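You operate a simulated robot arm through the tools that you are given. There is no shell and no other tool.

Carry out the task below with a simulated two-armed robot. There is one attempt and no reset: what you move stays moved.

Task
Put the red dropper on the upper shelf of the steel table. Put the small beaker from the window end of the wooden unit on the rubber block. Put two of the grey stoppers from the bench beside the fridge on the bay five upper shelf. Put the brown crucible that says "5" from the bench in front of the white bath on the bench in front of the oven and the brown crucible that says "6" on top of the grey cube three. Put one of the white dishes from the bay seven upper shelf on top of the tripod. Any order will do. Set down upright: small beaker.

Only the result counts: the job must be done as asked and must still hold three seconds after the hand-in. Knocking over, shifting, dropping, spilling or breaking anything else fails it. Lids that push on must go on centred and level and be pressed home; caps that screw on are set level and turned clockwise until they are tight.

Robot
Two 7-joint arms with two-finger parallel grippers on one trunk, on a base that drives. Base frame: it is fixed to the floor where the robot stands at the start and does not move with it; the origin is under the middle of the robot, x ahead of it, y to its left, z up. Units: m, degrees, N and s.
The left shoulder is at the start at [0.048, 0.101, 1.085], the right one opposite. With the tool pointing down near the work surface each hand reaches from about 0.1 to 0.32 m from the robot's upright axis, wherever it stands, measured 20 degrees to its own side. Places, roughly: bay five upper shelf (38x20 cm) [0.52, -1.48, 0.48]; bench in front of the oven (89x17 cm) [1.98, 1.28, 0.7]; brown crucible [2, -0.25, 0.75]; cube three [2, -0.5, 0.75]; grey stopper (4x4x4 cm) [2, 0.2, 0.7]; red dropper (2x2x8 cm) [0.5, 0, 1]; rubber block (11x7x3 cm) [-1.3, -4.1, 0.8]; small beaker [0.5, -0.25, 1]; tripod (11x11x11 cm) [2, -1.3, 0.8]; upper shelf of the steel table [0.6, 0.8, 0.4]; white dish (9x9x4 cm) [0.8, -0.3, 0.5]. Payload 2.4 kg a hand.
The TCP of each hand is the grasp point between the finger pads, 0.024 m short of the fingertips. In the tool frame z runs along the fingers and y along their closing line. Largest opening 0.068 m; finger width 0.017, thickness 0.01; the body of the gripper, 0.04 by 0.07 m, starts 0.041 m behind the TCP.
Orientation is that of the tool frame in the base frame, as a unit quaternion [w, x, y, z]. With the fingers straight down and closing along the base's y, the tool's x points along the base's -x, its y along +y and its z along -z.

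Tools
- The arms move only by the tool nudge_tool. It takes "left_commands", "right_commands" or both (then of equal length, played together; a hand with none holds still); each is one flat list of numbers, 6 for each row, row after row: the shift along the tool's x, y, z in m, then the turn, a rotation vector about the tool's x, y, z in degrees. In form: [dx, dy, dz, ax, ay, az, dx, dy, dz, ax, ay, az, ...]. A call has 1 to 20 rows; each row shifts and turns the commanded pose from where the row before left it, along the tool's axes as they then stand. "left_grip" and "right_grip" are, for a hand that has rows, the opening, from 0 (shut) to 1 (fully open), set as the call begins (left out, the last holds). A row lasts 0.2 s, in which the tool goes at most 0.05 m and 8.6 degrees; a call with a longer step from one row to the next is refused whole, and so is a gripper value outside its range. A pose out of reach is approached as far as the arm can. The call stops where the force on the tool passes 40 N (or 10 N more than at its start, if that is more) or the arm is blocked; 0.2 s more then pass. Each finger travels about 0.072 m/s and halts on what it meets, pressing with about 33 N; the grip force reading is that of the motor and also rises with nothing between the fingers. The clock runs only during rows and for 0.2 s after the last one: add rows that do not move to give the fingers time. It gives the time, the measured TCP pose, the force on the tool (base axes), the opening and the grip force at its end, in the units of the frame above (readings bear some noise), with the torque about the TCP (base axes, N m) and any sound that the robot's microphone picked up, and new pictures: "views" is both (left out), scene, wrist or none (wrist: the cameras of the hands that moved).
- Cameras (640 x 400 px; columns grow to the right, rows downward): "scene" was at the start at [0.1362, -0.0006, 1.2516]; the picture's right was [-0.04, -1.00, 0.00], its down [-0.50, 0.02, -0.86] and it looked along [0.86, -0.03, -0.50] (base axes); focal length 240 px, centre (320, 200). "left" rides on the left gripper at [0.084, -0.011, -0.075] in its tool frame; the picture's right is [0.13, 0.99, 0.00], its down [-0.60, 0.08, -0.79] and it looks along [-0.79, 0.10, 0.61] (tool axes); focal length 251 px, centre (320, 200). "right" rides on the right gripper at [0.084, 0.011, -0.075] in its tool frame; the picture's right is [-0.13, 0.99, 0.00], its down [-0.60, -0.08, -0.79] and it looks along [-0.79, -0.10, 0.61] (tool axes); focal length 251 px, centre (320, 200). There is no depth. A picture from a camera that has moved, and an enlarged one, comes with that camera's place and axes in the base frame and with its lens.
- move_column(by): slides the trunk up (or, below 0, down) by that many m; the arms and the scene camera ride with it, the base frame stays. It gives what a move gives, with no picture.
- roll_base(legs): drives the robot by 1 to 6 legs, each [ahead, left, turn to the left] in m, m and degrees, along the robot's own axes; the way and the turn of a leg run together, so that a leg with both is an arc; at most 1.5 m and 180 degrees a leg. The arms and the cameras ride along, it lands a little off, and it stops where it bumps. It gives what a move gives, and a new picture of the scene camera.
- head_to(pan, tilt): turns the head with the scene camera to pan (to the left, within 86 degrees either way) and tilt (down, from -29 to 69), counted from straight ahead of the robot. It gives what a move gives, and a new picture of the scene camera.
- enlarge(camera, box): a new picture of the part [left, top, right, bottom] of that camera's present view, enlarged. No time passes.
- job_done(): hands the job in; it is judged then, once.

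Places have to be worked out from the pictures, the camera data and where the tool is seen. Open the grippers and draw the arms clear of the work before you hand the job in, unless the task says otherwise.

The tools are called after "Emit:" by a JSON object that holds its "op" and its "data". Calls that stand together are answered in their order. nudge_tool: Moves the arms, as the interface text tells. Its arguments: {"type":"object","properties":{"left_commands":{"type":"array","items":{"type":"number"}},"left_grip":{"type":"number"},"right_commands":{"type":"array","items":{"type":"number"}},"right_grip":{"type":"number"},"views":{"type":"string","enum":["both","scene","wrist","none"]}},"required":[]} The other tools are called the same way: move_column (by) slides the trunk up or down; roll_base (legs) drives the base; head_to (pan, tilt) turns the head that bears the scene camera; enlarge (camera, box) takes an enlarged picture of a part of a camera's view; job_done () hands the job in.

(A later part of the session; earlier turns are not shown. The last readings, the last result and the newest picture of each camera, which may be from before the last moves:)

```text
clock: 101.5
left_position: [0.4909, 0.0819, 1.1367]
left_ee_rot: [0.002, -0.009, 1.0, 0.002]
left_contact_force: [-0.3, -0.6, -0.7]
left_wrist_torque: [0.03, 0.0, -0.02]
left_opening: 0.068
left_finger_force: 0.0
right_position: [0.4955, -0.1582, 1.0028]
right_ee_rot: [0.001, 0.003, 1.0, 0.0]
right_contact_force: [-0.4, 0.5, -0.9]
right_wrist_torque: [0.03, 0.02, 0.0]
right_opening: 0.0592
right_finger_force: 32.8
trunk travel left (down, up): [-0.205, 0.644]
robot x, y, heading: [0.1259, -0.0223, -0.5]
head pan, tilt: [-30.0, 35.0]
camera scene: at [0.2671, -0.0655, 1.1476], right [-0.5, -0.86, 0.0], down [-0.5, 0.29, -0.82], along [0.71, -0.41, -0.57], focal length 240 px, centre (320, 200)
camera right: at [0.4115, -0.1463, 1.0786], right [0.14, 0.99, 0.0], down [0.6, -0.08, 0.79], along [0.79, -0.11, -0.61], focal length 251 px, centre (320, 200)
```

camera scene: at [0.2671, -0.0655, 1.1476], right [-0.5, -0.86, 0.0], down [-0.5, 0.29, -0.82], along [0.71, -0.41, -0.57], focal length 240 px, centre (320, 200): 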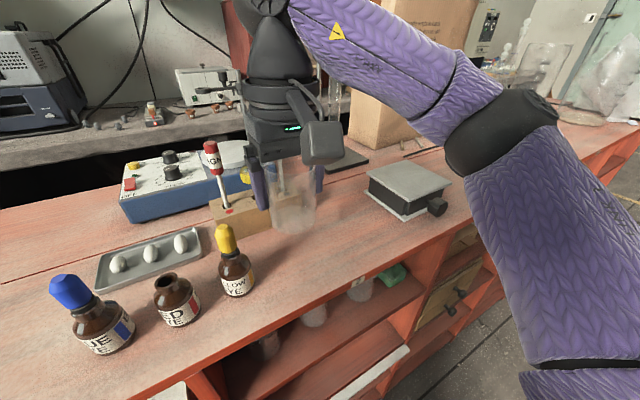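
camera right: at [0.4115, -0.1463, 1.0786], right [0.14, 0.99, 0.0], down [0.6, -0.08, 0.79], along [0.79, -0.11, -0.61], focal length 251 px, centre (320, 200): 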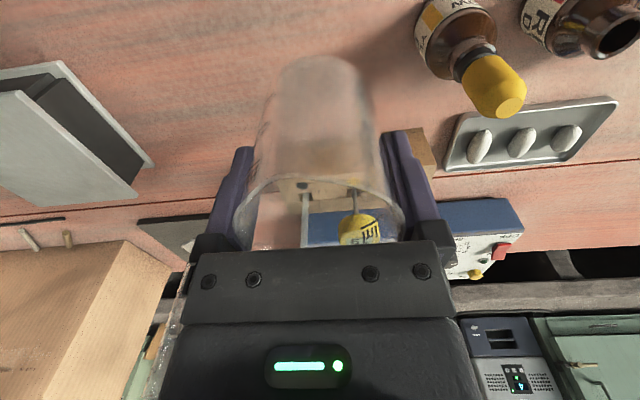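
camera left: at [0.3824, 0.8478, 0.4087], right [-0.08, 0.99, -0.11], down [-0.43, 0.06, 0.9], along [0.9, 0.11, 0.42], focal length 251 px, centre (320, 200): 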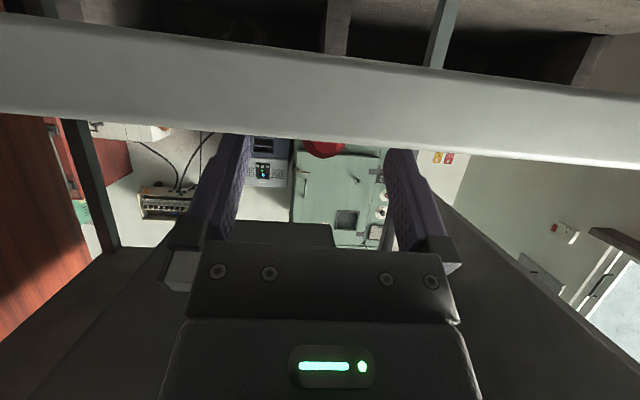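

The beaker is lifted cleanly. I raise the trunk, back away, and turn right to drive down the room toward the rubber block.

Emit:
{"op": "move_column", "data": {"by": 0.12}}

Emit:
{"op": "roll_base", "data": {"legs": [[-0.48, 0, 0], [0, 0, -90]]}}

Emit:
{"op": "head_to", "data": {"pan": -15, "tilt": 20}}

```text
clock: 103.0
left_position: [0.4912, 0.0818, 1.2575]
left_ee_rot: [0.003, -0.008, 1.0, 0.001]
left_contact_force: [-0.4, 0.1, -0.1]
left_wrist_torque: [-0.01, 0.03, 0.03]
left_opening: 0.0681
left_finger_force: 0.0
right_position: [0.4956, -0.1602, 1.1216]
right_ee_rot: [0.001, 0.003, 1.0, 0.001]
right_contact_force: [0.2, -0.1, -0.5]
right_wrist_torque: [-0.03, 0.03, -0.01]
right_opening: 0.0588
right_finger_force: 33.4
trunk travel left (down, up): [-0.325, 0.524]
robot x, y, heading: [0.122, -0.0231, -0.2]
head pan, tilt: [-30.0, 35.0]
```

```text
clock: 109.7
left_position: [-0.2477, -0.3927, 1.2569]
left_ee_rot: [0.002, 0.7, 0.714, 0.0]
left_contact_force: [0.0, 1.0, 0.3]
left_wrist_torque: [0.0, -0.03, -0.01]
left_opening: 0.0681
left_finger_force: 0.0
right_position: [-0.4904, -0.399, 1.1225]
right_ee_rot: [0.001, 0.708, 0.706, 0.0]
right_contact_force: [-0.3, 0.8, -0.5]
right_wrist_torque: [-0.02, 0.01, 0.03]
right_opening: 0.0587
right_finger_force: 33.0
trunk travel left (down, up): [-0.325, 0.524]
robot x, y, heading: [-0.3525, -0.0235, -89.7]
head pan, tilt: [-30.0, 35.0]
camera scene: at [-0.4017, -0.1431, 1.2694], right [-0.86, 0.5, 0.0], down [0.29, 0.5, -0.82], along [-0.41, -0.71, -0.57], focal length 240 px, centre (320, 200)
```

scene: 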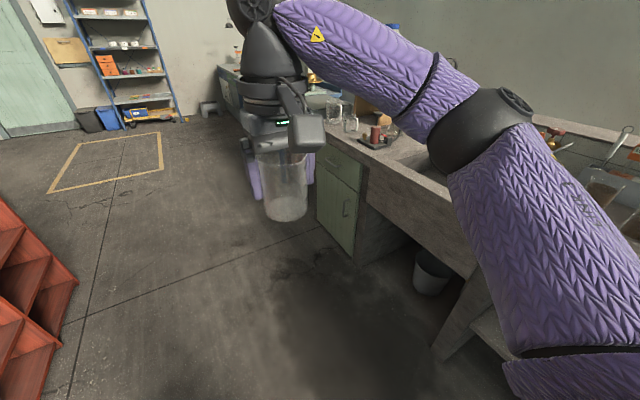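

```text
clock: 110.5
left_position: [-0.248, -0.3935, 1.256]
left_ee_rot: [0.004, 0.7, 0.714, 0.0]
left_contact_force: [1.0, 0.0, -0.1]
left_wrist_torque: [-0.01, 0.03, 0.0]
left_opening: 0.0682
left_finger_force: 0.2
right_position: [-0.4914, -0.3991, 1.1237]
right_ee_rot: [0.002, 0.709, 0.705, 0.001]
right_contact_force: [-0.7, -0.4, -0.8]
right_wrist_torque: [-0.03, 0.0, 0.01]
right_opening: 0.0588
right_finger_force: 32.6
trunk travel left (down, up): [-0.325, 0.524]
robot x, y, heading: [-0.3523, -0.0291, -90.1]
head pan, tilt: [-15.0, 20.0]
camera scene: at [-0.3818, -0.1568, 1.2931], right [-0.97, 0.26, 0.0], down [0.09, 0.33, -0.94], along [-0.25, -0.91, -0.34], focal length 240 px, centre (320, 200)
```

scene: 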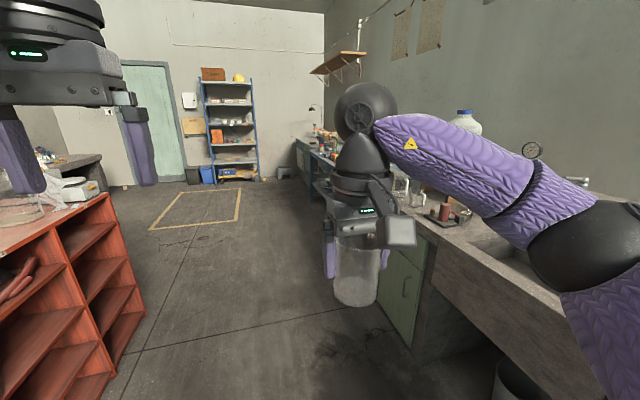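

The lane is free. I drive 2.7 m down it and look at the workbench on the right.

Emit:
{"op": "roll_base", "data": {"legs": [[1.5, 0, 0], [1.2, 0, 0]]}}

Emit:
{"op": "head_to", "data": {"pan": -35, "tilt": 25}}

Emit:
{"op": "head_to", "data": {"pan": -70, "tilt": 25}}

```text
clock: 123.7
left_position: [-0.2178, -3.1012, 1.2576]
left_ee_rot: [0.004, 0.695, 0.719, 0.0]
left_contact_force: [-0.4, -0.1, -0.2]
left_wrist_torque: [0.03, -0.01, -0.02]
left_opening: 0.0679
left_finger_force: 0.1
right_position: [-0.4606, -3.1089, 1.123]
right_ee_rot: [0.001, 0.704, 0.711, 0.0]
right_contact_force: [0.1, 0.7, -0.1]
right_wrist_torque: [0.03, 0.01, 0.0]
right_opening: 0.0586
right_finger_force: 32.4
trunk travel left (down, up): [-0.325, 0.524]
robot x, y, heading: [-0.3304, -2.7354, -89.3]
head pan, tilt: [-15.0, 20.0]
camera scene: at [-0.3552, -2.8661, 1.2932], right [-0.97, 0.25, 0.0], down [0.08, 0.33, -0.94], along [-0.23, -0.91, -0.34], focal length 240 px, centre (320, 200)
```

scene: 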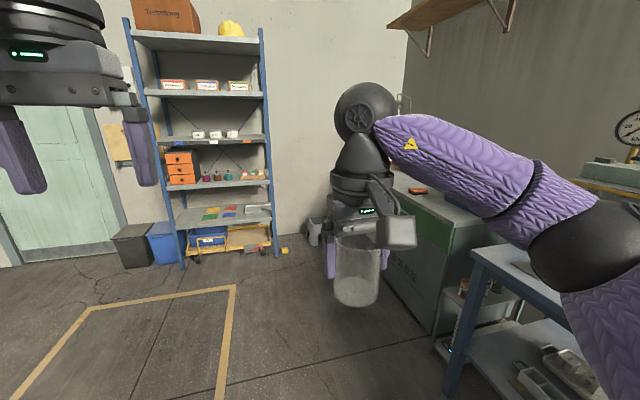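

```text
clock: 124.5
left_position: [-0.2174, -3.1008, 1.257]
left_ee_rot: [0.003, 0.695, 0.719, 0.0]
left_contact_force: [-0.4, 0.2, -0.8]
left_wrist_torque: [-0.01, 0.03, 0.04]
left_opening: 0.068
left_finger_force: 0.1
right_position: [-0.4611, -3.1094, 1.1226]
right_ee_rot: [0.001, 0.704, 0.71, 0.0]
right_contact_force: [0.1, 1.1, -0.2]
right_wrist_torque: [-0.03, 0.01, -0.04]
right_opening: 0.0585
right_finger_force: 33.1
trunk travel left (down, up): [-0.325, 0.524]
robot x, y, heading: [-0.3303, -2.737, -89.2]
head pan, tilt: [-35.0, 25.0]
camera scene: at [-0.3841, -2.8518, 1.2851], right [-0.83, 0.56, 0.0], down [0.24, 0.35, -0.91], along [-0.51, -0.75, -0.42], focal length 240 px, centre (320, 200)
```

scene: 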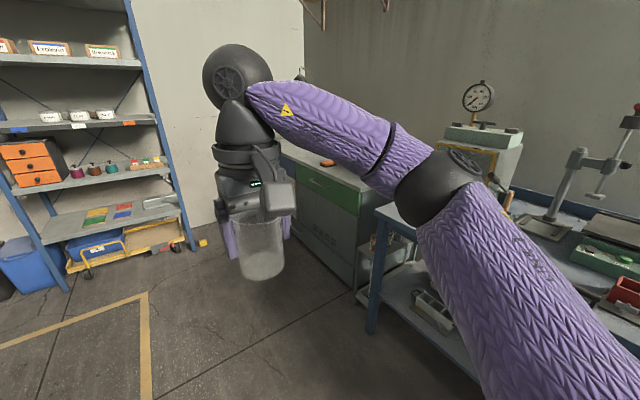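

```text
clock: 125.5
left_position: [-0.2177, -3.101, 1.2565]
left_ee_rot: [0.003, 0.694, 0.72, -0.001]
left_contact_force: [-0.1, 1.1, -0.3]
left_wrist_torque: [0.0, -0.01, -0.03]
left_opening: 0.0681
left_finger_force: 0.0
right_position: [-0.4602, -3.1103, 1.1228]
right_ee_rot: [0.002, 0.704, 0.71, 0.0]
right_contact_force: [-0.4, 0.0, -0.2]
right_wrist_torque: [-0.02, 0.02, -0.01]
right_opening: 0.0584
right_finger_force: 33.0
trunk travel left (down, up): [-0.325, 0.524]
robot x, y, heading: [-0.33, -2.735, -89.4]
head pan, tilt: [-70.0, 25.0]
camera scene: at [-0.4184, -2.8084, 1.2851], right [-0.35, 0.94, 0.0], down [0.4, 0.15, -0.91], along [-0.85, -0.32, -0.42], focal length 240 px, centre (320, 200)
```

scene: 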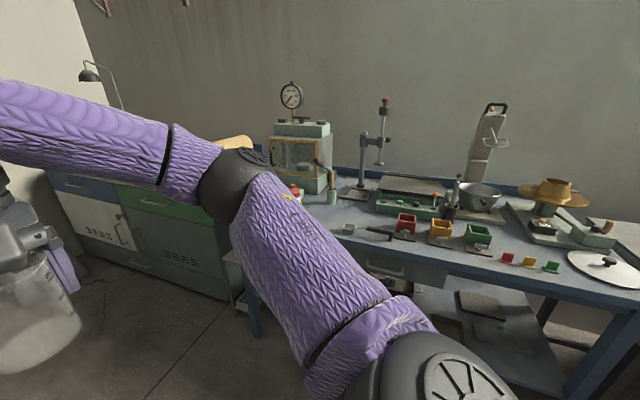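

The block should be on the cabinet beyond the blue table. I drive 1.3 m further and turn to face it.

Emit:
{"op": "roll_base", "data": {"legs": [[1.3, 0, 0], [0, 0, -90]]}}

Emit:
{"op": "head_to", "data": {"pan": 0, "tilt": 30}}

```text
clock: 135.7
left_position: [-0.67, -4.1382, 1.2569]
left_ee_rot: [0.002, 0.999, 0.035, -0.002]
left_contact_force: [0.0, -0.4, 0.7]
left_wrist_torque: [-0.01, 0.01, -0.02]
left_opening: 0.068
left_finger_force: 0.1
right_position: [-0.6871, -3.8948, 1.1226]
right_ee_rot: [0.001, 1.0, 0.023, -0.001]
right_contact_force: [0.6, 0.6, -1.6]
right_wrist_torque: [-0.03, 0.02, -0.04]
right_opening: 0.0584
right_finger_force: 33.2
trunk travel left (down, up): [-0.325, 0.524]
robot x, y, heading: [-0.3123, -4.0137, -177.0]
head pan, tilt: [-70.0, 25.0]
camera scene: at [-0.3905, -3.9275, 1.2851], right [0.92, 0.39, 0.0], down [0.16, -0.39, -0.91], along [-0.35, 0.84, -0.42], focal length 240 px, centre (320, 200)
```

scene: 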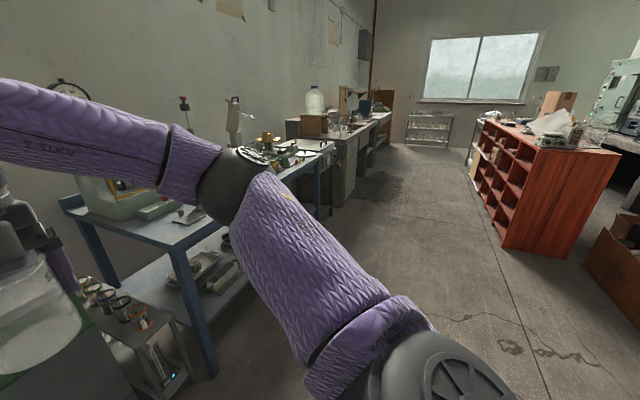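

```text
clock: 137.1
left_position: [-0.6687, -4.1384, 1.2563]
left_ee_rot: [0.002, 0.999, 0.035, -0.002]
left_contact_force: [0.8, -1.2, -0.2]
left_wrist_torque: [0.0, -0.02, 0.02]
left_opening: 0.068
left_finger_force: 0.0
right_position: [-0.6877, -3.8953, 1.1233]
right_ee_rot: [0.001, 1.0, 0.023, -0.001]
right_contact_force: [-0.2, -1.0, 0.0]
right_wrist_torque: [0.02, 0.02, 0.02]
right_opening: 0.0581
right_finger_force: 33.3
trunk travel left (down, up): [-0.325, 0.524]
robot x, y, heading: [-0.3089, -4.0136, -177.4]
head pan, tilt: [0.0, 30.0]
camera scene: at [-0.4453, -4.0168, 1.2772], right [-0.05, 1.0, 0.0], down [0.5, 0.02, -0.87], along [-0.86, -0.04, -0.5], focal length 240 px, centre (320, 200)
```

scene: 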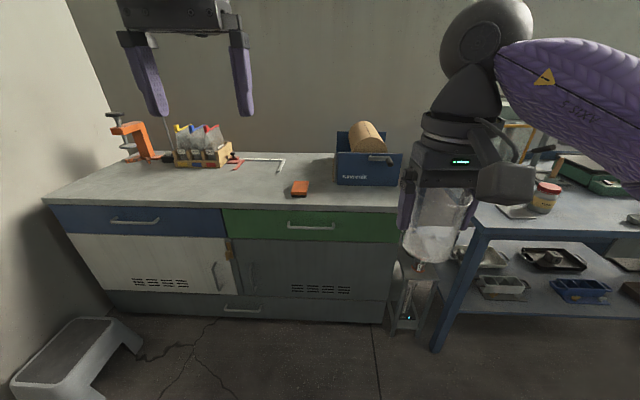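

An orange-brown block lies on the cabinet near the front. I enlarge it.

Emit:
{"op": "enlarge", "data": {"camera": "scene", "box": [220, 140, 420, 260]}}

Emit:
{"op": "enlarge", "data": {"camera": "scene", "box": [100, 90, 300, 210]}}

```text
3.20 times, centred on (320, 200) of scene
camera zoom: at [-0.4453, -4.0168, 1.2772], right [-0.05, 1.0, 0.0], down [0.5, 0.02, -0.87], along [-0.86, -0.04, -0.5], focal length 768 px, centre (320, 200)
```

zoom: 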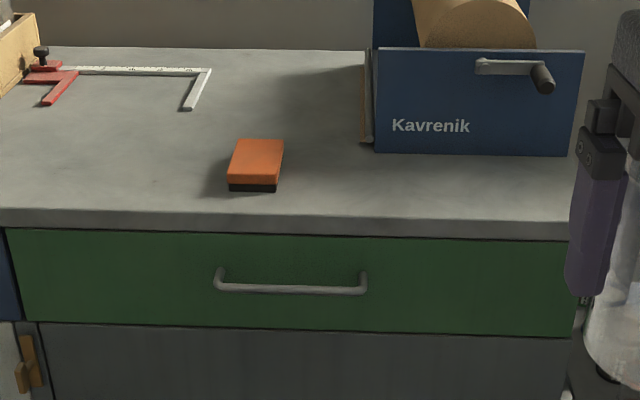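

```text
3.20 times, centred on (200, 150) of scene
camera zoom: at [-0.4453, -4.0168, 1.2772], right [-0.05, 1.0, 0.0], down [0.5, 0.02, -0.87], along [-0.86, -0.04, -0.5], focal length 768 px, centre (704, 360)
```

zoom: 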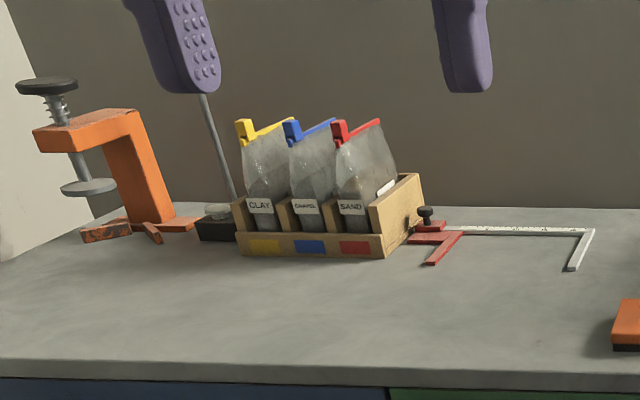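

The rubber block lies lengthwise (long side away from the front). I check it with the left wrist camera for triangulation.

Emit:
{"op": "enlarge", "data": {"camera": "left", "box": [0, 0, 640, 400]}}

Emit:
{"op": "head_to", "data": {"pan": 0, "tilt": 60}}

```text
1.00 times, centred on (320, 200) of left (not enlarged: the box is as wide or as high as the picture)
camera zoom: at [-0.586, -4.1207, 1.3309], right [0.2, -0.98, 0.0], down [-0.59, -0.12, 0.8], along [-0.78, -0.16, -0.6], focal length 251 px, centre (320, 200)
```

zoom: 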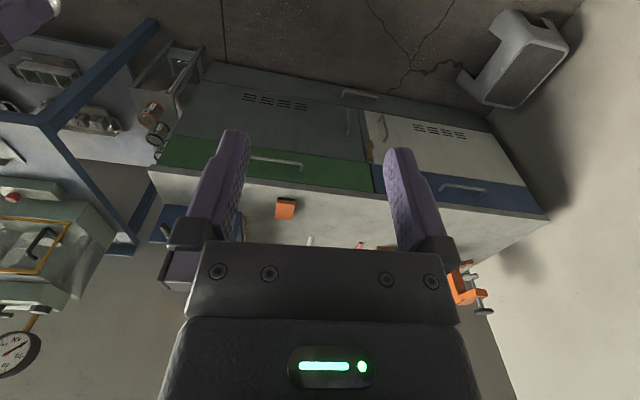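

```text
clock: 138.1
left_position: [-0.6694, -4.1385, 1.257]
left_ee_rot: [0.002, 0.999, 0.034, -0.003]
left_contact_force: [0.9, 0.2, -0.3]
left_wrist_torque: [-0.04, -0.02, 0.02]
left_opening: 0.068
left_finger_force: 0.0
right_position: [-0.6884, -3.896, 1.1236]
right_ee_rot: [0.001, 1.0, 0.023, -0.001]
right_contact_force: [0.3, 0.6, -0.7]
right_wrist_torque: [-0.01, 0.01, -0.02]
right_opening: 0.0584
right_finger_force: 32.7
trunk travel left (down, up): [-0.325, 0.524]
robot x, y, heading: [-0.3097, -4.0124, -177.1]
head pan, tilt: [0.0, 60.0]
camera scene: at [-0.4215, -4.0157, 1.2351], right [-0.05, 1.0, 0.0], down [0.86, 0.04, -0.5], along [-0.5, -0.02, -0.87], focal length 240 px, centre (320, 200)
```

scene: 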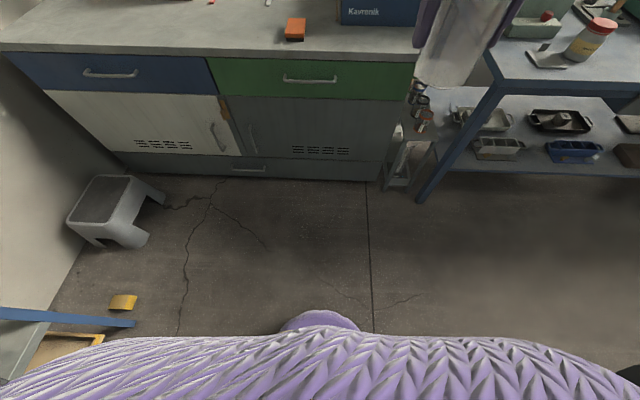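

The bench edge is near x≈-1.23 and its top somewhere at 0.75–0.80. I straighten the heading and move closer: 0.45 m ahead and 0.25 m left.

Emit:
{"op": "roll_base", "data": {"legs": [[0, 0, -2.8], [0.45, 0.25, 0]]}}

Emit:
{"op": "head_to", "data": {"pan": -5, "tilt": 45}}

Emit:
{"op": "enlarge", "data": {"camera": "left", "box": [0, 0, 640, 400]}}

Emit:
{"op": "enlarge", "data": {"camera": "right", "box": [0, 0, 640, 400]}}

```text
clock: 141.5
left_position: [-1.1287, -4.3702, 1.2573]
left_ee_rot: [0.001, 1.0, 0.009, -0.003]
left_contact_force: [0.6, 0.1, 0.5]
left_wrist_torque: [0.01, 0.02, 0.02]
left_opening: 0.068
left_finger_force: 0.1
right_position: [-1.1351, -4.1261, 1.1221]
right_ee_rot: [0.0, 1.0, -0.003, -0.001]
right_contact_force: [-0.5, -0.4, -0.6]
right_wrist_torque: [-0.03, 0.01, -0.01]
right_opening: 0.0587
right_finger_force: 32.5
trunk travel left (down, up): [-0.325, 0.524]
robot x, y, heading: [-0.7598, -4.2649, 179.9]
head pan, tilt: [0.0, 60.0]
camera scene: at [-0.8752, -4.2601, 1.235], right [0.0, 1.0, 0.0], down [0.87, 0.0, -0.5], along [-0.5, 0.0, -0.87], focal length 240 px, centre (320, 200)
```

scene: 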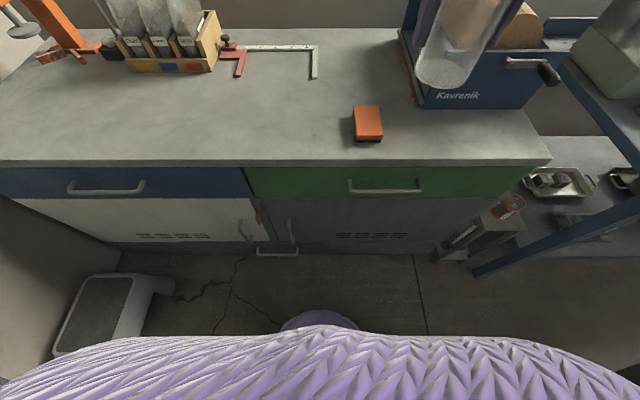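

```text
clock: 142.2
left_position: [-1.1293, -4.3697, 1.2574]
left_ee_rot: [0.002, 1.0, 0.01, -0.002]
left_contact_force: [0.3, -0.1, 0.5]
left_wrist_torque: [0.0, 0.02, -0.01]
left_opening: 0.0681
left_finger_force: 0.0
right_position: [-1.1349, -4.1265, 1.125]
right_ee_rot: [0.001, 1.0, -0.004, -0.001]
right_contact_force: [0.2, 0.2, -0.8]
right_wrist_torque: [-0.02, 0.01, -0.02]
right_opening: 0.0589
right_finger_force: 33.1
trunk travel left (down, up): [-0.325, 0.524]
robot x, y, heading: [-0.7622, -4.262, 179.9]
head pan, tilt: [-5.0, 45.0]
camera scene: at [-0.8893, -4.2529, 1.2545], right [0.09, 1.0, 0.0], down [0.7, -0.06, -0.71], along [-0.7, 0.06, -0.71], focal length 240 px, centre (320, 200)
```

scene: 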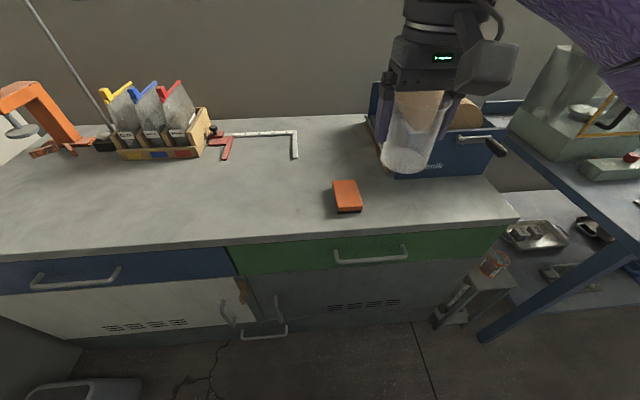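

```text
1.00 times, centred on (320, 200) of left (not enlarged: the box is as wide or as high as the picture)
camera zoom: at [-1.0445, -4.3563, 1.3309], right [0.15, -0.99, 0.0], down [-0.6, -0.09, 0.8], along [-0.79, -0.12, -0.6], focal length 251 px, centre (320, 200)
```

zoom: 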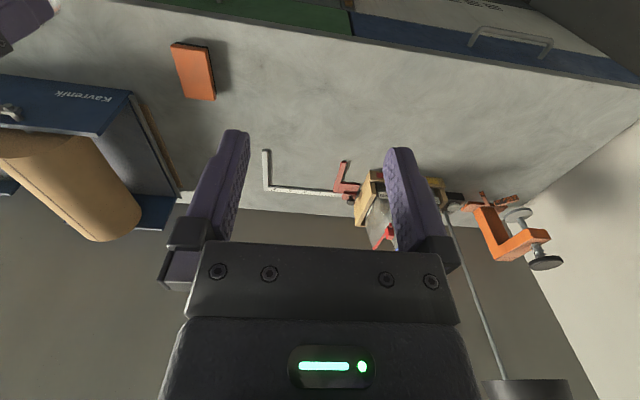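

```text
1.00 times, centred on (320, 200) of right (not enlarged: the box is as wide or as high as the picture)
camera zoom: at [-1.05, -4.1365, 1.1982], right [-0.14, -0.99, 0.0], down [-0.6, 0.08, 0.79], along [-0.79, 0.11, -0.61], focal length 251 px, centre (320, 200)
```

zoom: 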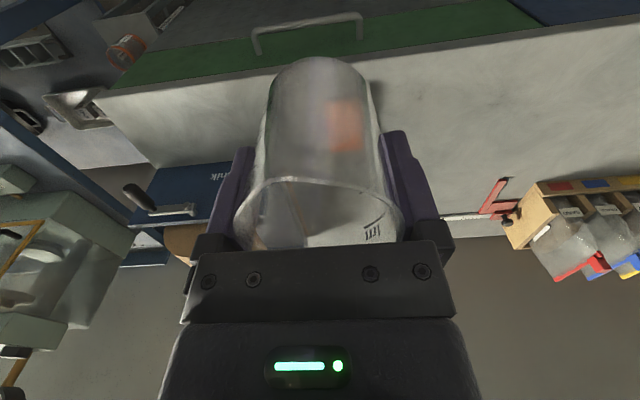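

Triangulated: block top centre ≈ [-1.318, -4.148], z≈0.839; bench edge x≈-1.224. The beaker's bottom is about 0.0525 m below the TCP. I drive 0.16 m ahead, 0.022 m left, and lower the trunk 0.17 m.

Emit:
{"op": "roll_base", "data": {"legs": [[0.16, 0.022, 0.0]]}}

Emit:
{"op": "move_column", "data": {"by": -0.15}}

Emit:
{"op": "head_to", "data": {"pan": -15, "tilt": 45}}

Emit:
{"op": "enlarge", "data": {"camera": "right", "box": [0, 0, 640, 400]}}

```text
clock: 143.7
left_position: [-1.2888, -4.3916, 1.2555]
left_ee_rot: [0.001, 1.0, 0.011, -0.002]
left_contact_force: [-0.3, 0.0, 0.4]
left_wrist_torque: [0.01, -0.04, -0.04]
left_opening: 0.0679
left_finger_force: 0.0
right_position: [-1.2946, -4.149, 1.1224]
right_ee_rot: [0.0, 1.0, -0.003, -0.001]
right_contact_force: [-0.6, 0.2, -0.8]
right_wrist_torque: [0.01, -0.04, 0.01]
right_opening: 0.0585
right_finger_force: 33.1
trunk travel left (down, up): [-0.325, 0.524]
robot x, y, heading: [-0.9227, -4.2842, 179.9]
head pan, tilt: [-5.0, 45.0]
camera scene: at [-1.049, -4.2748, 1.2545], right [0.09, 1.0, 0.0], down [0.7, -0.06, -0.71], along [-0.7, 0.06, -0.71], focal length 240 px, centre (320, 200)
```

scene: 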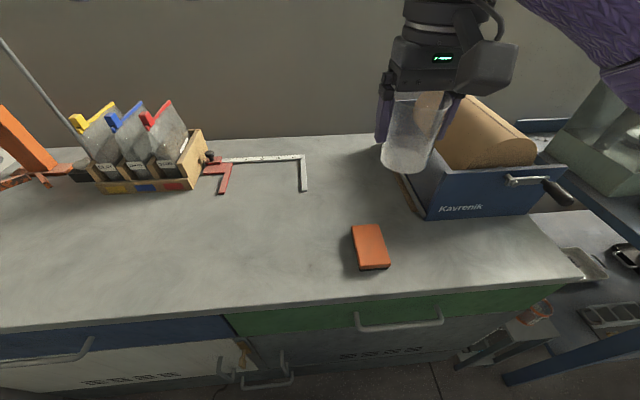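

```text
clock: 145.4
left_position: [-1.2869, -4.3922, 1.1074]
left_ee_rot: [0.001, 1.0, 0.01, -0.003]
left_contact_force: [0.6, -0.2, 1.1]
left_wrist_torque: [-0.01, 0.01, -0.03]
left_opening: 0.068
left_finger_force: 0.0
right_position: [-1.2934, -4.1478, 0.9749]
right_ee_rot: [0.0, 1.0, -0.003, -0.001]
right_contact_force: [-0.5, -0.8, -0.1]
right_wrist_torque: [0.04, 0.01, 0.02]
right_opening: 0.0583
right_finger_force: 33.2
trunk travel left (down, up): [-0.175, 0.674]
robot x, y, heading: [-0.9202, -4.2832, 179.9]
head pan, tilt: [-5.0, 45.0]
```

```text
clock: 146.1
left_position: [-1.2884, -4.3917, 1.1074]
left_ee_rot: [0.002, 1.0, 0.011, -0.002]
left_contact_force: [0.6, 0.0, 0.2]
left_wrist_torque: [-0.03, -0.04, -0.01]
left_opening: 0.0682
left_finger_force: 0.1
right_position: [-1.2942, -4.1491, 0.9721]
right_ee_rot: [0.001, 1.0, -0.003, 0.0]
right_contact_force: [1.6, -1.3, -0.5]
right_wrist_torque: [-0.02, 0.01, 0.04]
right_opening: 0.0584
right_finger_force: 33.1
trunk travel left (down, up): [-0.175, 0.674]
robot x, y, heading: [-0.9221, -4.2863, 179.8]
head pan, tilt: [-15.0, 45.0]
camera scene: at [-1.0813, -4.2608, 1.1021], right [0.26, 0.97, 0.0], down [0.68, -0.18, -0.71], along [-0.68, 0.18, -0.71], focal length 240 px, centre (320, 200)
```

scene: 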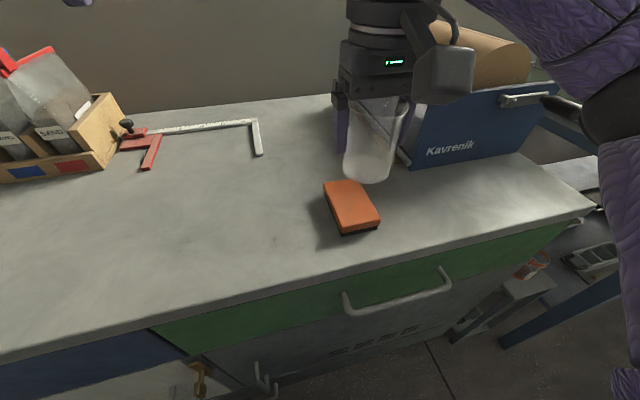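

```text
1.00 times, centred on (320, 200) of right (not enlarged: the box is as wide or as high as the picture)
camera zoom: at [-1.2092, -4.1587, 1.0482], right [-0.13, -0.99, 0.0], down [-0.6, 0.08, 0.79], along [-0.79, 0.11, -0.61], focal length 251 px, centre (320, 200)
```

zoom: 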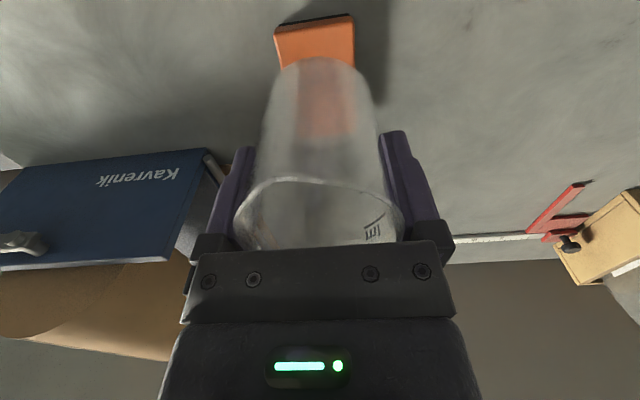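

The block's top centre checks as [-1.316, -4.151]. I move the hand 0.022 m forward and lower 0.06 m, then look before the final set-down.

Emit:
{"op": "nudge_tool", "data": {"right_commands": [-0.011, 0.001, 0, 0, 0, 0, -0.011, 0.001, 0, 0, 0, 0, 0, 0, 0.02, 0, 0, 0, 0, 0, 0.02, 0, 0, 0, 0, 0, 0.02, 0, 0, 0, 0, 0, 0, 0, 0, 0], "views": "both"}}

Emit:
{"op": "enlarge", "data": {"camera": "scene", "box": [290, 130, 430, 260]}}

```text
clock: 147.5
left_position: [-1.2886, -4.3918, 1.1079]
left_ee_rot: [0.001, 1.0, 0.011, -0.003]
left_contact_force: [0.2, 0.1, 0.5]
left_wrist_torque: [-0.04, -0.01, 0.0]
left_opening: 0.0679
left_finger_force: 0.0
right_position: [-1.3154, -4.1511, 0.9136]
right_ee_rot: [0.002, 1.0, -0.003, 0.0]
right_contact_force: [-0.7, 0.0, -0.8]
right_wrist_torque: [-0.01, 0.01, -0.01]
right_opening: 0.0585
right_finger_force: 32.7
trunk travel left (down, up): [-0.175, 0.674]
robot x, y, heading: [-0.9194, -4.2841, 180.0]
head pan, tilt: [-15.0, 45.0]
camera scene: at [-1.0814, -4.2607, 1.1021], right [0.26, 0.97, 0.0], down [0.68, -0.18, -0.71], along [-0.68, 0.18, -0.71], focal length 240 px, centre (320, 200)
camera right: at [-1.2308, -4.1605, 0.9873], right [-0.13, -0.99, 0.0], down [-0.6, 0.08, 0.79], along [-0.79, 0.11, -0.61], focal length 251 px, centre (320, 200)
```

scene: 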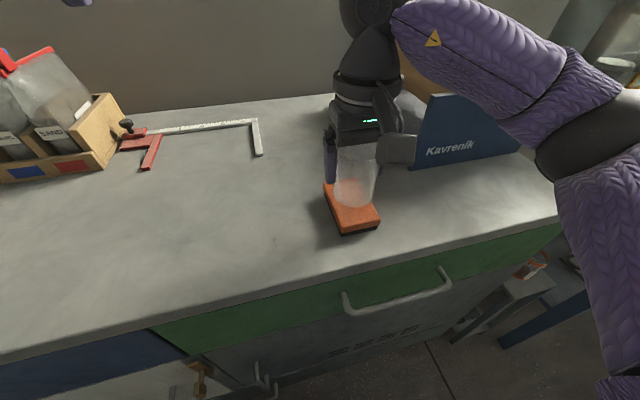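
right: 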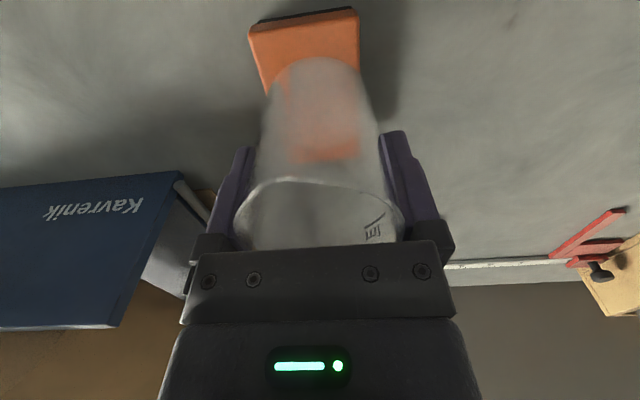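

```text
3.08 times, centred on (360, 195) of scene
camera zoom: at [-1.0814, -4.2607, 1.1021], right [0.26, 0.97, 0.0], down [0.68, -0.18, -0.71], along [-0.68, 0.18, -0.71], focal length 739 px, centre (197, 215)
```

zoom: 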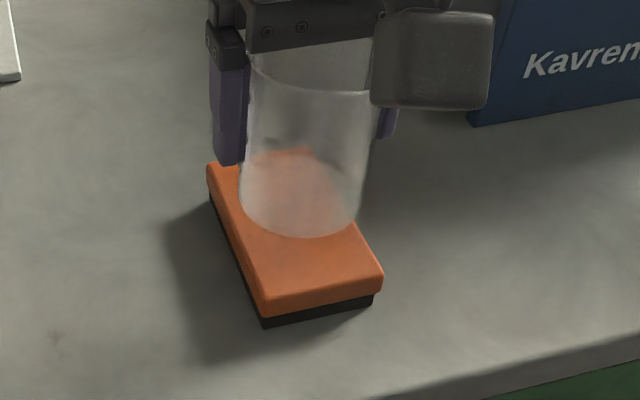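

The beaker hangs over the block centre. I lower 0.018 m, then feel for contact in small steps.

Emit:
{"op": "nudge_tool", "data": {"right_commands": [0, 0, 0.008, 0, 0, 0, 0, 0, 0.006, 0, 0, 0, 0, 0, 0.003, 0, 0, 0, 0, 0, 0, 0, 0, 0], "views": "scene"}}

Emit:
{"op": "enlarge", "data": {"camera": "scene", "box": [290, 130, 430, 260]}}

```text
clock: 148.5
left_position: [-1.2864, -4.3921, 1.1082]
left_ee_rot: [0.002, 1.0, 0.01, -0.002]
left_contact_force: [-0.7, -0.4, 0.0]
left_wrist_torque: [0.02, 0.01, -0.02]
left_opening: 0.0679
left_finger_force: 0.1
right_position: [-1.3149, -4.1496, 0.8957]
right_ee_rot: [0.001, 1.0, -0.002, -0.001]
right_contact_force: [-0.4, 0.5, -0.7]
right_wrist_torque: [-0.01, 0.01, 0.01]
right_opening: 0.0586
right_finger_force: 32.7
trunk travel left (down, up): [-0.175, 0.674]
robot x, y, heading: [-0.9191, -4.2858, 180.0]
head pan, tilt: [-15.0, 45.0]
camera scene: at [-1.0813, -4.2607, 1.1021], right [0.26, 0.97, 0.0], down [0.68, -0.18, -0.71], along [-0.68, 0.18, -0.71], focal length 240 px, centre (320, 200)
```

scene: 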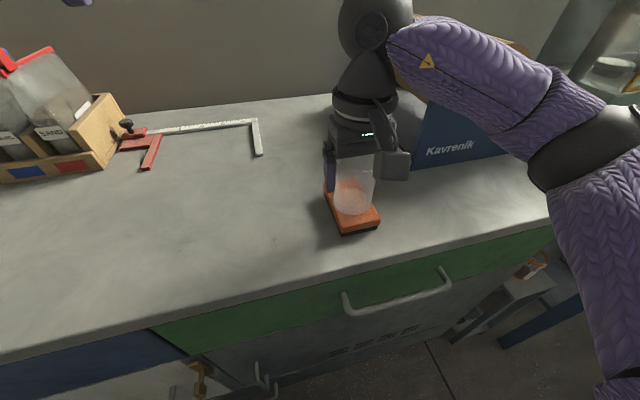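

```text
3.08 times, centred on (360, 195) of scene
camera zoom: at [-1.0813, -4.2607, 1.1021], right [0.26, 0.97, 0.0], down [0.68, -0.18, -0.71], along [-0.68, 0.18, -0.71], focal length 739 px, centre (197, 215)
```

zoom: 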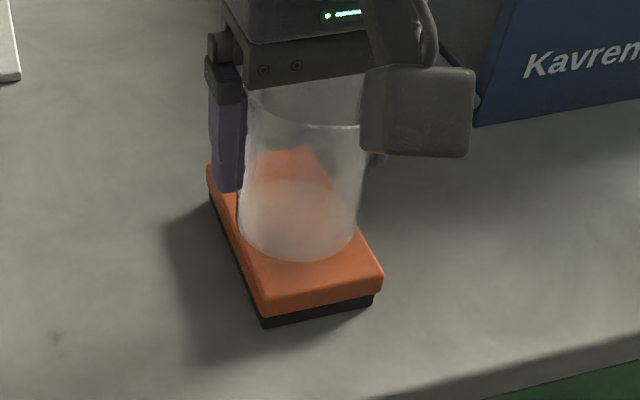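

It is almost on the block and centred across it. I lower in 2 mm steps and watch the vertical force.

Emit:
{"op": "nudge_tool", "data": {"right_commands": [0, 0, 0.002, 0, 0, 0, 0, 0, 0, 0, 0, 0], "views": "none"}}

Emit:
{"op": "nudge_tool", "data": {"right_commands": [0, 0, 0.002, 0, 0, 0, 0, 0, 0, 0, 0, 0], "views": "none"}}

```text
clock: 149.1
left_position: [-1.2883, -4.3908, 1.1071]
left_ee_rot: [0.002, 1.0, 0.01, -0.003]
left_contact_force: [-0.5, -0.1, -1.0]
left_wrist_torque: [-0.01, -0.02, -0.01]
left_opening: 0.0682
left_finger_force: 0.0
right_position: [-1.3155, -4.15, 0.8939]
right_ee_rot: [0.001, 1.0, -0.002, 0.0]
right_contact_force: [-0.7, -0.5, -1.2]
right_wrist_torque: [0.0, -0.01, 0.01]
right_opening: 0.0586
right_finger_force: 32.7
trunk travel left (down, up): [-0.175, 0.674]
robot x, y, heading: [-0.9212, -4.2876, 180.1]
head pan, tilt: [-15.0, 45.0]
```

```text
clock: 149.7
left_position: [-1.288, -4.3934, 1.1069]
left_ee_rot: [0.002, 1.0, 0.011, -0.003]
left_contact_force: [-0.4, -0.6, -0.3]
left_wrist_torque: [-0.01, 0.01, -0.02]
left_opening: 0.0682
left_finger_force: 0.0
right_position: [-1.3155, -4.1511, 0.8902]
right_ee_rot: [0.0, 1.0, -0.003, -0.002]
right_contact_force: [0.2, -0.2, -1.1]
right_wrist_torque: [0.01, 0.02, 0.0]
right_opening: 0.0584
right_finger_force: 32.8
trunk travel left (down, up): [-0.175, 0.674]
robot x, y, heading: [-0.9215, -4.2841, 180.0]
head pan, tilt: [-15.0, 45.0]
```

No contact yet at TCP z≈0.891. I go on in 2 mm steps.

Emit:
{"op": "nudge_tool", "data": {"right_commands": [0, 0, 0.002, 0, 0, 0, 0, 0, 0, 0, 0, 0], "views": "none"}}

Emit:
{"op": "nudge_tool", "data": {"right_commands": [0, 0, 0.002, 0, 0, 0, 0, 0, 0, 0, 0, 0], "views": "scene"}}

Emit:
{"op": "enlarge", "data": {"camera": "scene", "box": [290, 130, 430, 260]}}

```text
clock: 150.3
left_position: [-1.2882, -4.3923, 1.1081]
left_ee_rot: [0.001, 1.0, 0.011, -0.003]
left_contact_force: [-0.4, 0.0, 0.1]
left_wrist_torque: [0.0, 0.01, 0.0]
left_opening: 0.0681
left_finger_force: 0.1
right_position: [-1.3148, -4.1511, 0.8898]
right_ee_rot: [0.001, 1.0, -0.002, -0.001]
right_contact_force: [-0.1, -0.1, -0.1]
right_wrist_torque: [0.0, 0.0, 0.04]
right_opening: 0.0585
right_finger_force: 33.1
trunk travel left (down, up): [-0.175, 0.674]
robot x, y, heading: [-0.9201, -4.2847, 179.8]
head pan, tilt: [-15.0, 45.0]
```

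```text
clock: 150.9
left_position: [-1.2873, -4.3922, 1.107]
left_ee_rot: [0.001, 1.0, 0.01, -0.003]
left_contact_force: [0.3, 0.1, -0.6]
left_wrist_torque: [0.01, 0.01, -0.03]
left_opening: 0.0681
left_finger_force: 0.0
right_position: [-1.3157, -4.1511, 0.8885]
right_ee_rot: [0.001, 1.0, -0.003, 0.0]
right_contact_force: [0.2, 0.1, 0.1]
right_wrist_torque: [0.01, -0.01, 0.02]
right_opening: 0.0586
right_finger_force: 33.3
trunk travel left (down, up): [-0.175, 0.674]
robot x, y, heading: [-0.9216, -4.2817, 179.9]
head pan, tilt: [-15.0, 45.0]
camera scene: at [-1.0813, -4.2607, 1.1021], right [0.26, 0.97, 0.0], down [0.68, -0.18, -0.71], along [-0.68, 0.18, -0.71], focal length 240 px, centre (320, 200)
```

scene: 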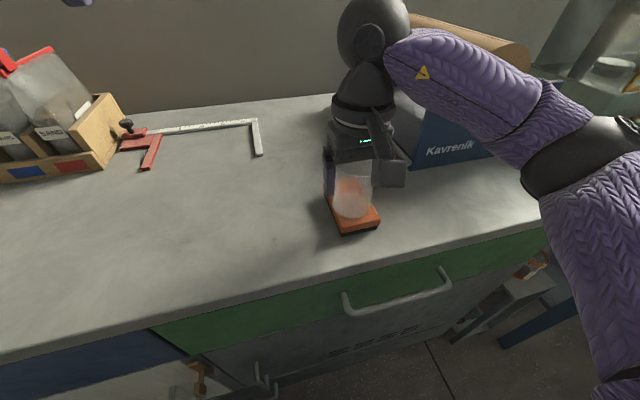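

```text
3.08 times, centred on (360, 195) of scene
camera zoom: at [-1.0813, -4.2607, 1.1021], right [0.26, 0.97, 0.0], down [0.68, -0.18, -0.71], along [-0.68, 0.18, -0.71], focal length 739 px, centre (197, 215)
```

zoom: 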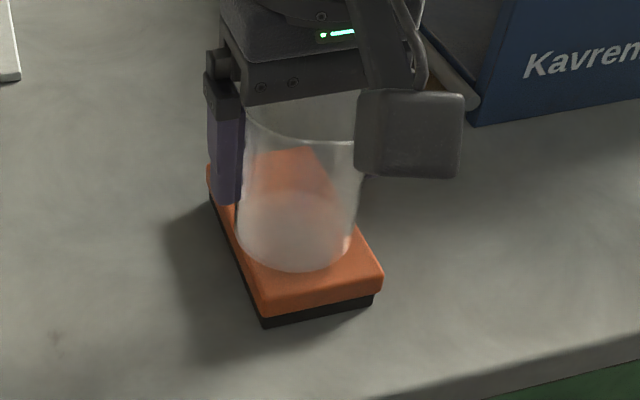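

The enlarged view shows the block is a bit lower than I took it (top ≈0.825), which puts its centre at about [-1.327, -4.146]. I shift the beaker 0.011 m forward and 0.005 m right before going lower.

Emit:
{"op": "nudge_tool", "data": {"right_commands": [-0.006, -0.0025, -0.002, 0, 0, 0, -0.005, -0.0025, 0, 0, 0, 0, 0, 0, 0, 0, 0, 0], "views": "scene"}}

Emit:
{"op": "enlarge", "data": {"camera": "scene", "box": [290, 130, 430, 260]}}

Emit:
{"op": "enlarge", "data": {"camera": "left", "box": [0, 0, 320, 200]}}

```text
clock: 151.7
left_position: [-1.2865, -4.392, 1.1061]
left_ee_rot: [0.002, 1.0, 0.01, -0.003]
left_contact_force: [0.3, 0.3, -0.4]
left_wrist_torque: [0.03, -0.02, -0.01]
left_opening: 0.0684
left_finger_force: 0.2
right_position: [-1.3271, -4.1452, 0.8908]
right_ee_rot: [0.001, 1.0, -0.002, -0.001]
right_contact_force: [0.6, 0.4, -0.5]
right_wrist_torque: [0.02, 0.01, 0.01]
right_opening: 0.0584
right_finger_force: 33.1
trunk travel left (down, up): [-0.175, 0.674]
robot x, y, heading: [-0.92, -4.286, 179.8]
head pan, tilt: [-15.0, 45.0]
camera scene: at [-1.0813, -4.2607, 1.1021], right [0.26, 0.97, 0.0], down [0.68, -0.18, -0.71], along [-0.68, 0.18, -0.71], focal length 240 px, centre (320, 200)
```

scene: 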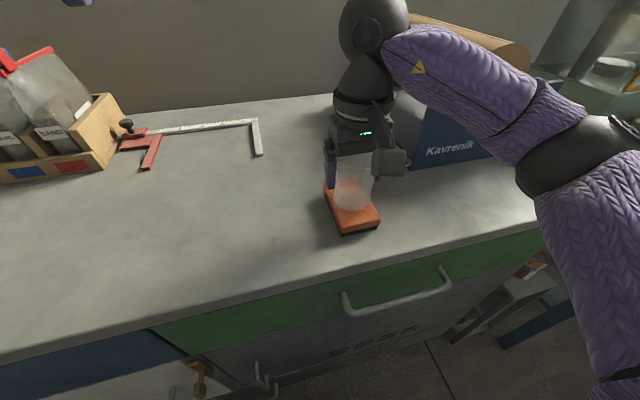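

```text
3.08 times, centred on (360, 195) of scene
camera zoom: at [-1.0813, -4.2607, 1.1021], right [0.26, 0.97, 0.0], down [0.68, -0.18, -0.71], along [-0.68, 0.18, -0.71], focal length 739 px, centre (197, 215)
```

zoom: 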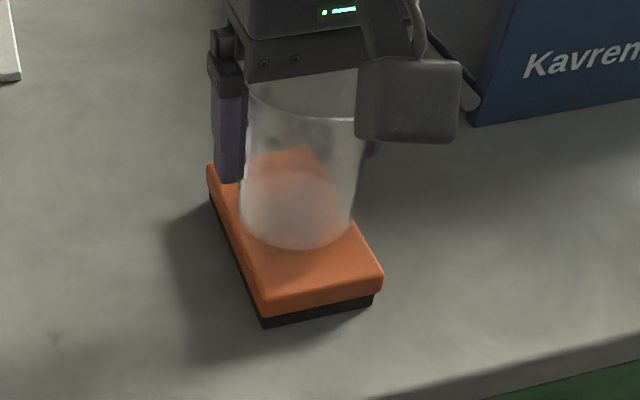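

```text
2.00 times, centred on (160, 100) of left
camera zoom: at [-1.2034, -4.3784, 1.1809], right [0.15, -0.99, 0.0], down [-0.6, -0.09, 0.8], along [-0.79, -0.12, -0.6], focal length 503 px, centre (640, 400)
```

zoom: 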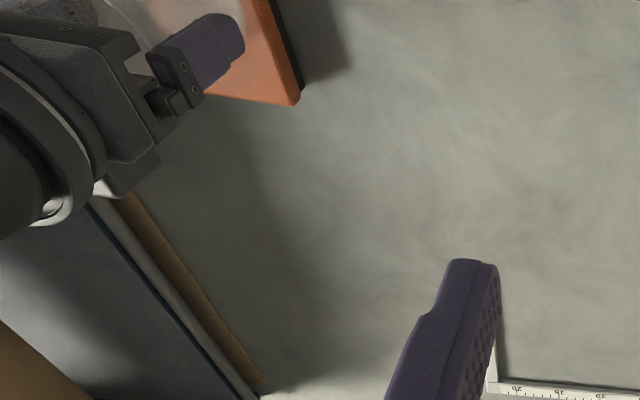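

Triangulating the block's corner with the left wrist camera gives top z≈0.823, centre ≈ [-1.330, -4.144]. I trim 2 mm and lower toward contact (expected TCP z≈0.878).

Emit:
{"op": "nudge_tool", "data": {"right_commands": [-0.001, -0.002, 0.004, 0, 0, 0, 0, 0, 0.004, 0, 0, 0, 0, 0, 0, 0, 0, 0], "views": "none"}}

Emit:
{"op": "nudge_tool", "data": {"right_commands": [0, 0, 0.002, 0, 0, 0, 0, 0, 0, 0, 0, 0], "views": "none"}}

Emit:
{"op": "nudge_tool", "data": {"right_commands": [0, 0, 0.002, 0, 0, 0, 0, 0, 0, 0, 0, 0], "views": "scene"}}

Emit:
{"op": "enlarge", "data": {"camera": "scene", "box": [290, 130, 430, 260]}}

```text
clock: 152.5
left_position: [-1.2884, -4.3913, 1.1082]
left_ee_rot: [0.002, 1.0, 0.011, -0.003]
left_contact_force: [-0.1, 0.3, 0.3]
left_wrist_torque: [0.02, 0.01, -0.02]
left_opening: 0.068
left_finger_force: 0.1
right_position: [-1.3284, -4.1444, 0.8811]
right_ee_rot: [0.0, 1.0, -0.003, 0.0]
right_contact_force: [-0.8, -0.2, -0.6]
right_wrist_torque: [0.04, 0.0, -0.01]
right_opening: 0.0583
right_finger_force: 33.0
trunk travel left (down, up): [-0.175, 0.674]
robot x, y, heading: [-0.9196, -4.284, 179.9]
head pan, tilt: [-15.0, 45.0]
```

```text
clock: 153.1
left_position: [-1.2864, -4.3924, 1.1071]
left_ee_rot: [0.002, 1.0, 0.011, -0.003]
left_contact_force: [-0.1, 0.6, -0.4]
left_wrist_torque: [0.0, 0.04, -0.03]
left_opening: 0.0681
left_finger_force: 0.0
right_position: [-1.3282, -4.1438, 0.8812]
right_ee_rot: [0.001, 1.0, -0.003, -0.002]
right_contact_force: [-2.6, 2.3, 10.0]
right_wrist_torque: [0.11, 0.06, -0.02]
right_opening: 0.0585
right_finger_force: 33.5
trunk travel left (down, up): [-0.175, 0.674]
robot x, y, heading: [-0.9187, -4.2872, 180.0]
head pan, tilt: [-15.0, 45.0]
```

```text
clock: 153.7
left_position: [-1.2864, -4.3924, 1.1075]
left_ee_rot: [0.001, 1.0, 0.011, -0.003]
left_contact_force: [-0.3, 0.1, -0.1]
left_wrist_torque: [-0.03, 0.01, -0.01]
left_opening: 0.0681
left_finger_force: 0.1
right_position: [-1.3272, -4.1441, 0.8803]
right_ee_rot: [0.001, 1.0, -0.002, -0.003]
right_contact_force: [-4.8, 1.0, 28.4]
right_wrist_torque: [0.0, -0.04, -0.03]
right_opening: 0.0587
right_finger_force: 33.0
trunk travel left (down, up): [-0.175, 0.674]
robot x, y, heading: [-0.9238, -4.2838, 179.9]
head pan, tilt: [-15.0, 45.0]
camera scene: at [-1.0802, -4.2612, 1.1025], right [0.26, 0.97, 0.0], down [0.68, -0.18, -0.71], along [-0.68, 0.18, -0.71], focal length 240 px, centre (320, 200)
```

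scene: 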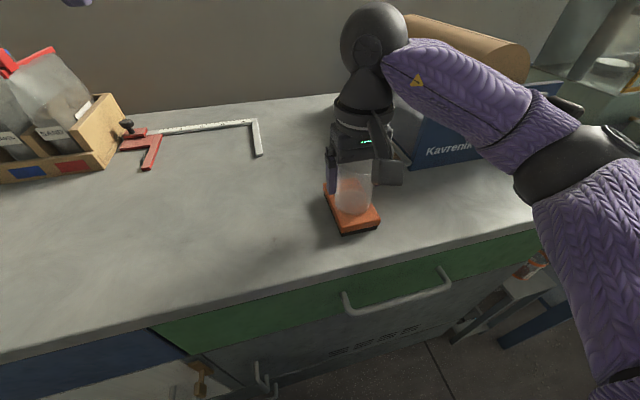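

```text
3.08 times, centred on (360, 195) of scene
camera zoom: at [-1.0802, -4.2612, 1.1025], right [0.26, 0.97, 0.0], down [0.68, -0.18, -0.71], along [-0.68, 0.18, -0.71], focal length 739 px, centre (197, 215)
```

zoom: 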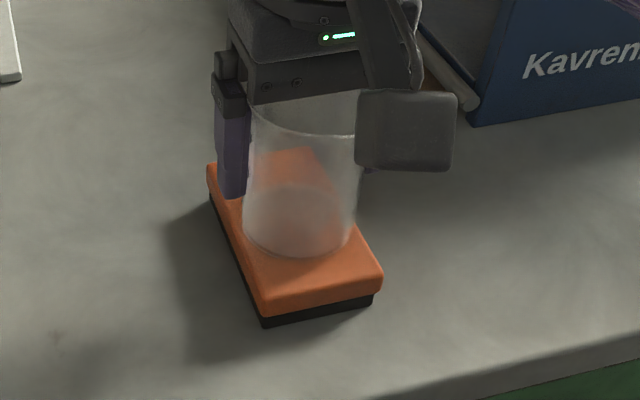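

Contact is made at TCP z≈0.881 (28 N now), beaker inside the block's edges. I ease up 2.5 mm to unload it.

Emit:
{"op": "nudge_tool", "data": {"right_commands": [0, 0, -0.0025, 0, 0, 0, 0, 0, 0, 0, 0, 0], "views": "none"}}

```text
clock: 154.3
left_position: [-1.2871, -4.3925, 1.1065]
left_ee_rot: [0.001, 1.0, 0.011, -0.002]
left_contact_force: [0.1, 1.0, 0.2]
left_wrist_torque: [0.03, 0.03, 0.0]
left_opening: 0.0682
left_finger_force: 0.2
right_position: [-1.3278, -4.1433, 0.8801]
right_ee_rot: [0.0, 1.0, -0.002, 0.001]
right_contact_force: [-0.9, -0.9, 0.8]
right_wrist_torque: [-0.04, 0.0, 0.02]
right_opening: 0.0586
right_finger_force: 32.5
trunk travel left (down, up): [-0.175, 0.674]
robot x, y, heading: [-0.9163, -4.2878, 179.9]
head pan, tilt: [-15.0, 45.0]
```

The load is nearly zero with the beaker resting on the block. I open the right gripper fully.

Emit:
{"op": "nudge_tool", "data": {"right_commands": [0, 0, 0, 0, 0, 0, 0, 0, 0, 0, 0, 0, 0, 0, 0, 0, 0, 0], "right_grip": 1.0, "views": "both"}}

Emit:
{"op": "enlarge", "data": {"camera": "right", "box": [200, 30, 440, 260]}}

```text
clock: 155.1
left_position: [-1.2862, -4.3925, 1.1075]
left_ee_rot: [0.002, 1.0, 0.01, -0.003]
left_contact_force: [1.1, 0.5, 0.1]
left_wrist_torque: [0.01, -0.01, -0.01]
left_opening: 0.0678
left_finger_force: 0.0
right_position: [-1.3273, -4.1439, 0.8811]
right_ee_rot: [0.001, 1.0, -0.003, -0.002]
right_contact_force: [0.6, 0.8, -0.7]
right_wrist_torque: [-0.02, -0.03, 0.03]
right_opening: 0.0681
right_finger_force: 0.0
trunk travel left (down, up): [-0.175, 0.674]
robot x, y, heading: [-0.9222, -4.2838, 180.0]
head pan, tilt: [-15.0, 45.0]
camera scene: at [-1.0812, -4.2607, 1.1021], right [0.26, 0.97, 0.0], down [0.68, -0.18, -0.71], along [-0.68, 0.18, -0.71], focal length 240 px, centre (320, 200)
camera right: at [-1.2434, -4.1539, 0.9556], right [-0.13, -0.99, 0.0], down [-0.6, 0.08, 0.79], along [-0.79, 0.11, -0.61], focal length 251 px, centre (320, 200)
```

scene: 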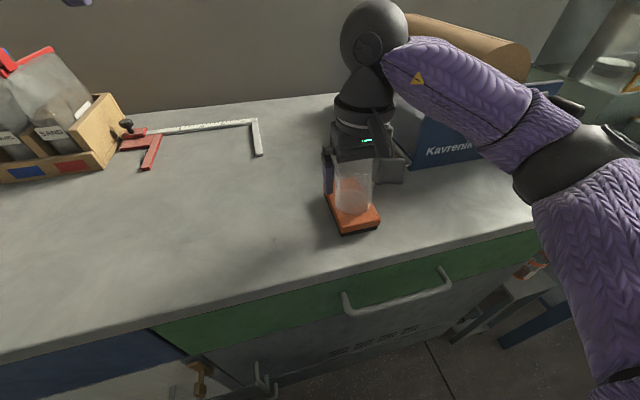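
right: 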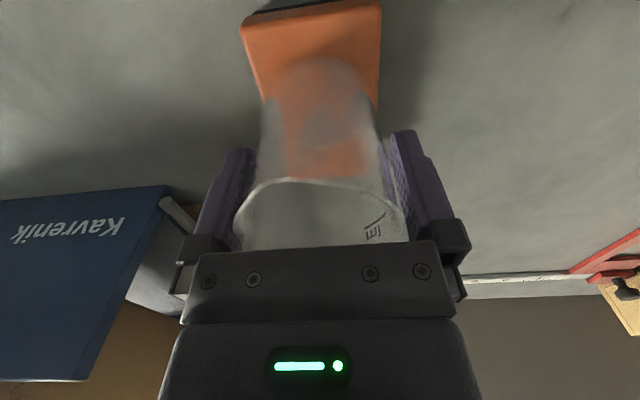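

```text
1.74 times, centred on (320, 145) of right
camera zoom: at [-1.2434, -4.1539, 0.9556], right [-0.13, -0.99, 0.0], down [-0.6, 0.08, 0.79], along [-0.79, 0.11, -0.61], focal length 437 px, centre (320, 296)
```

zoom: 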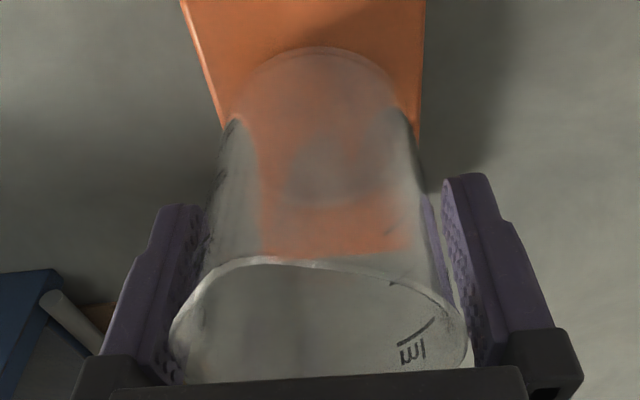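

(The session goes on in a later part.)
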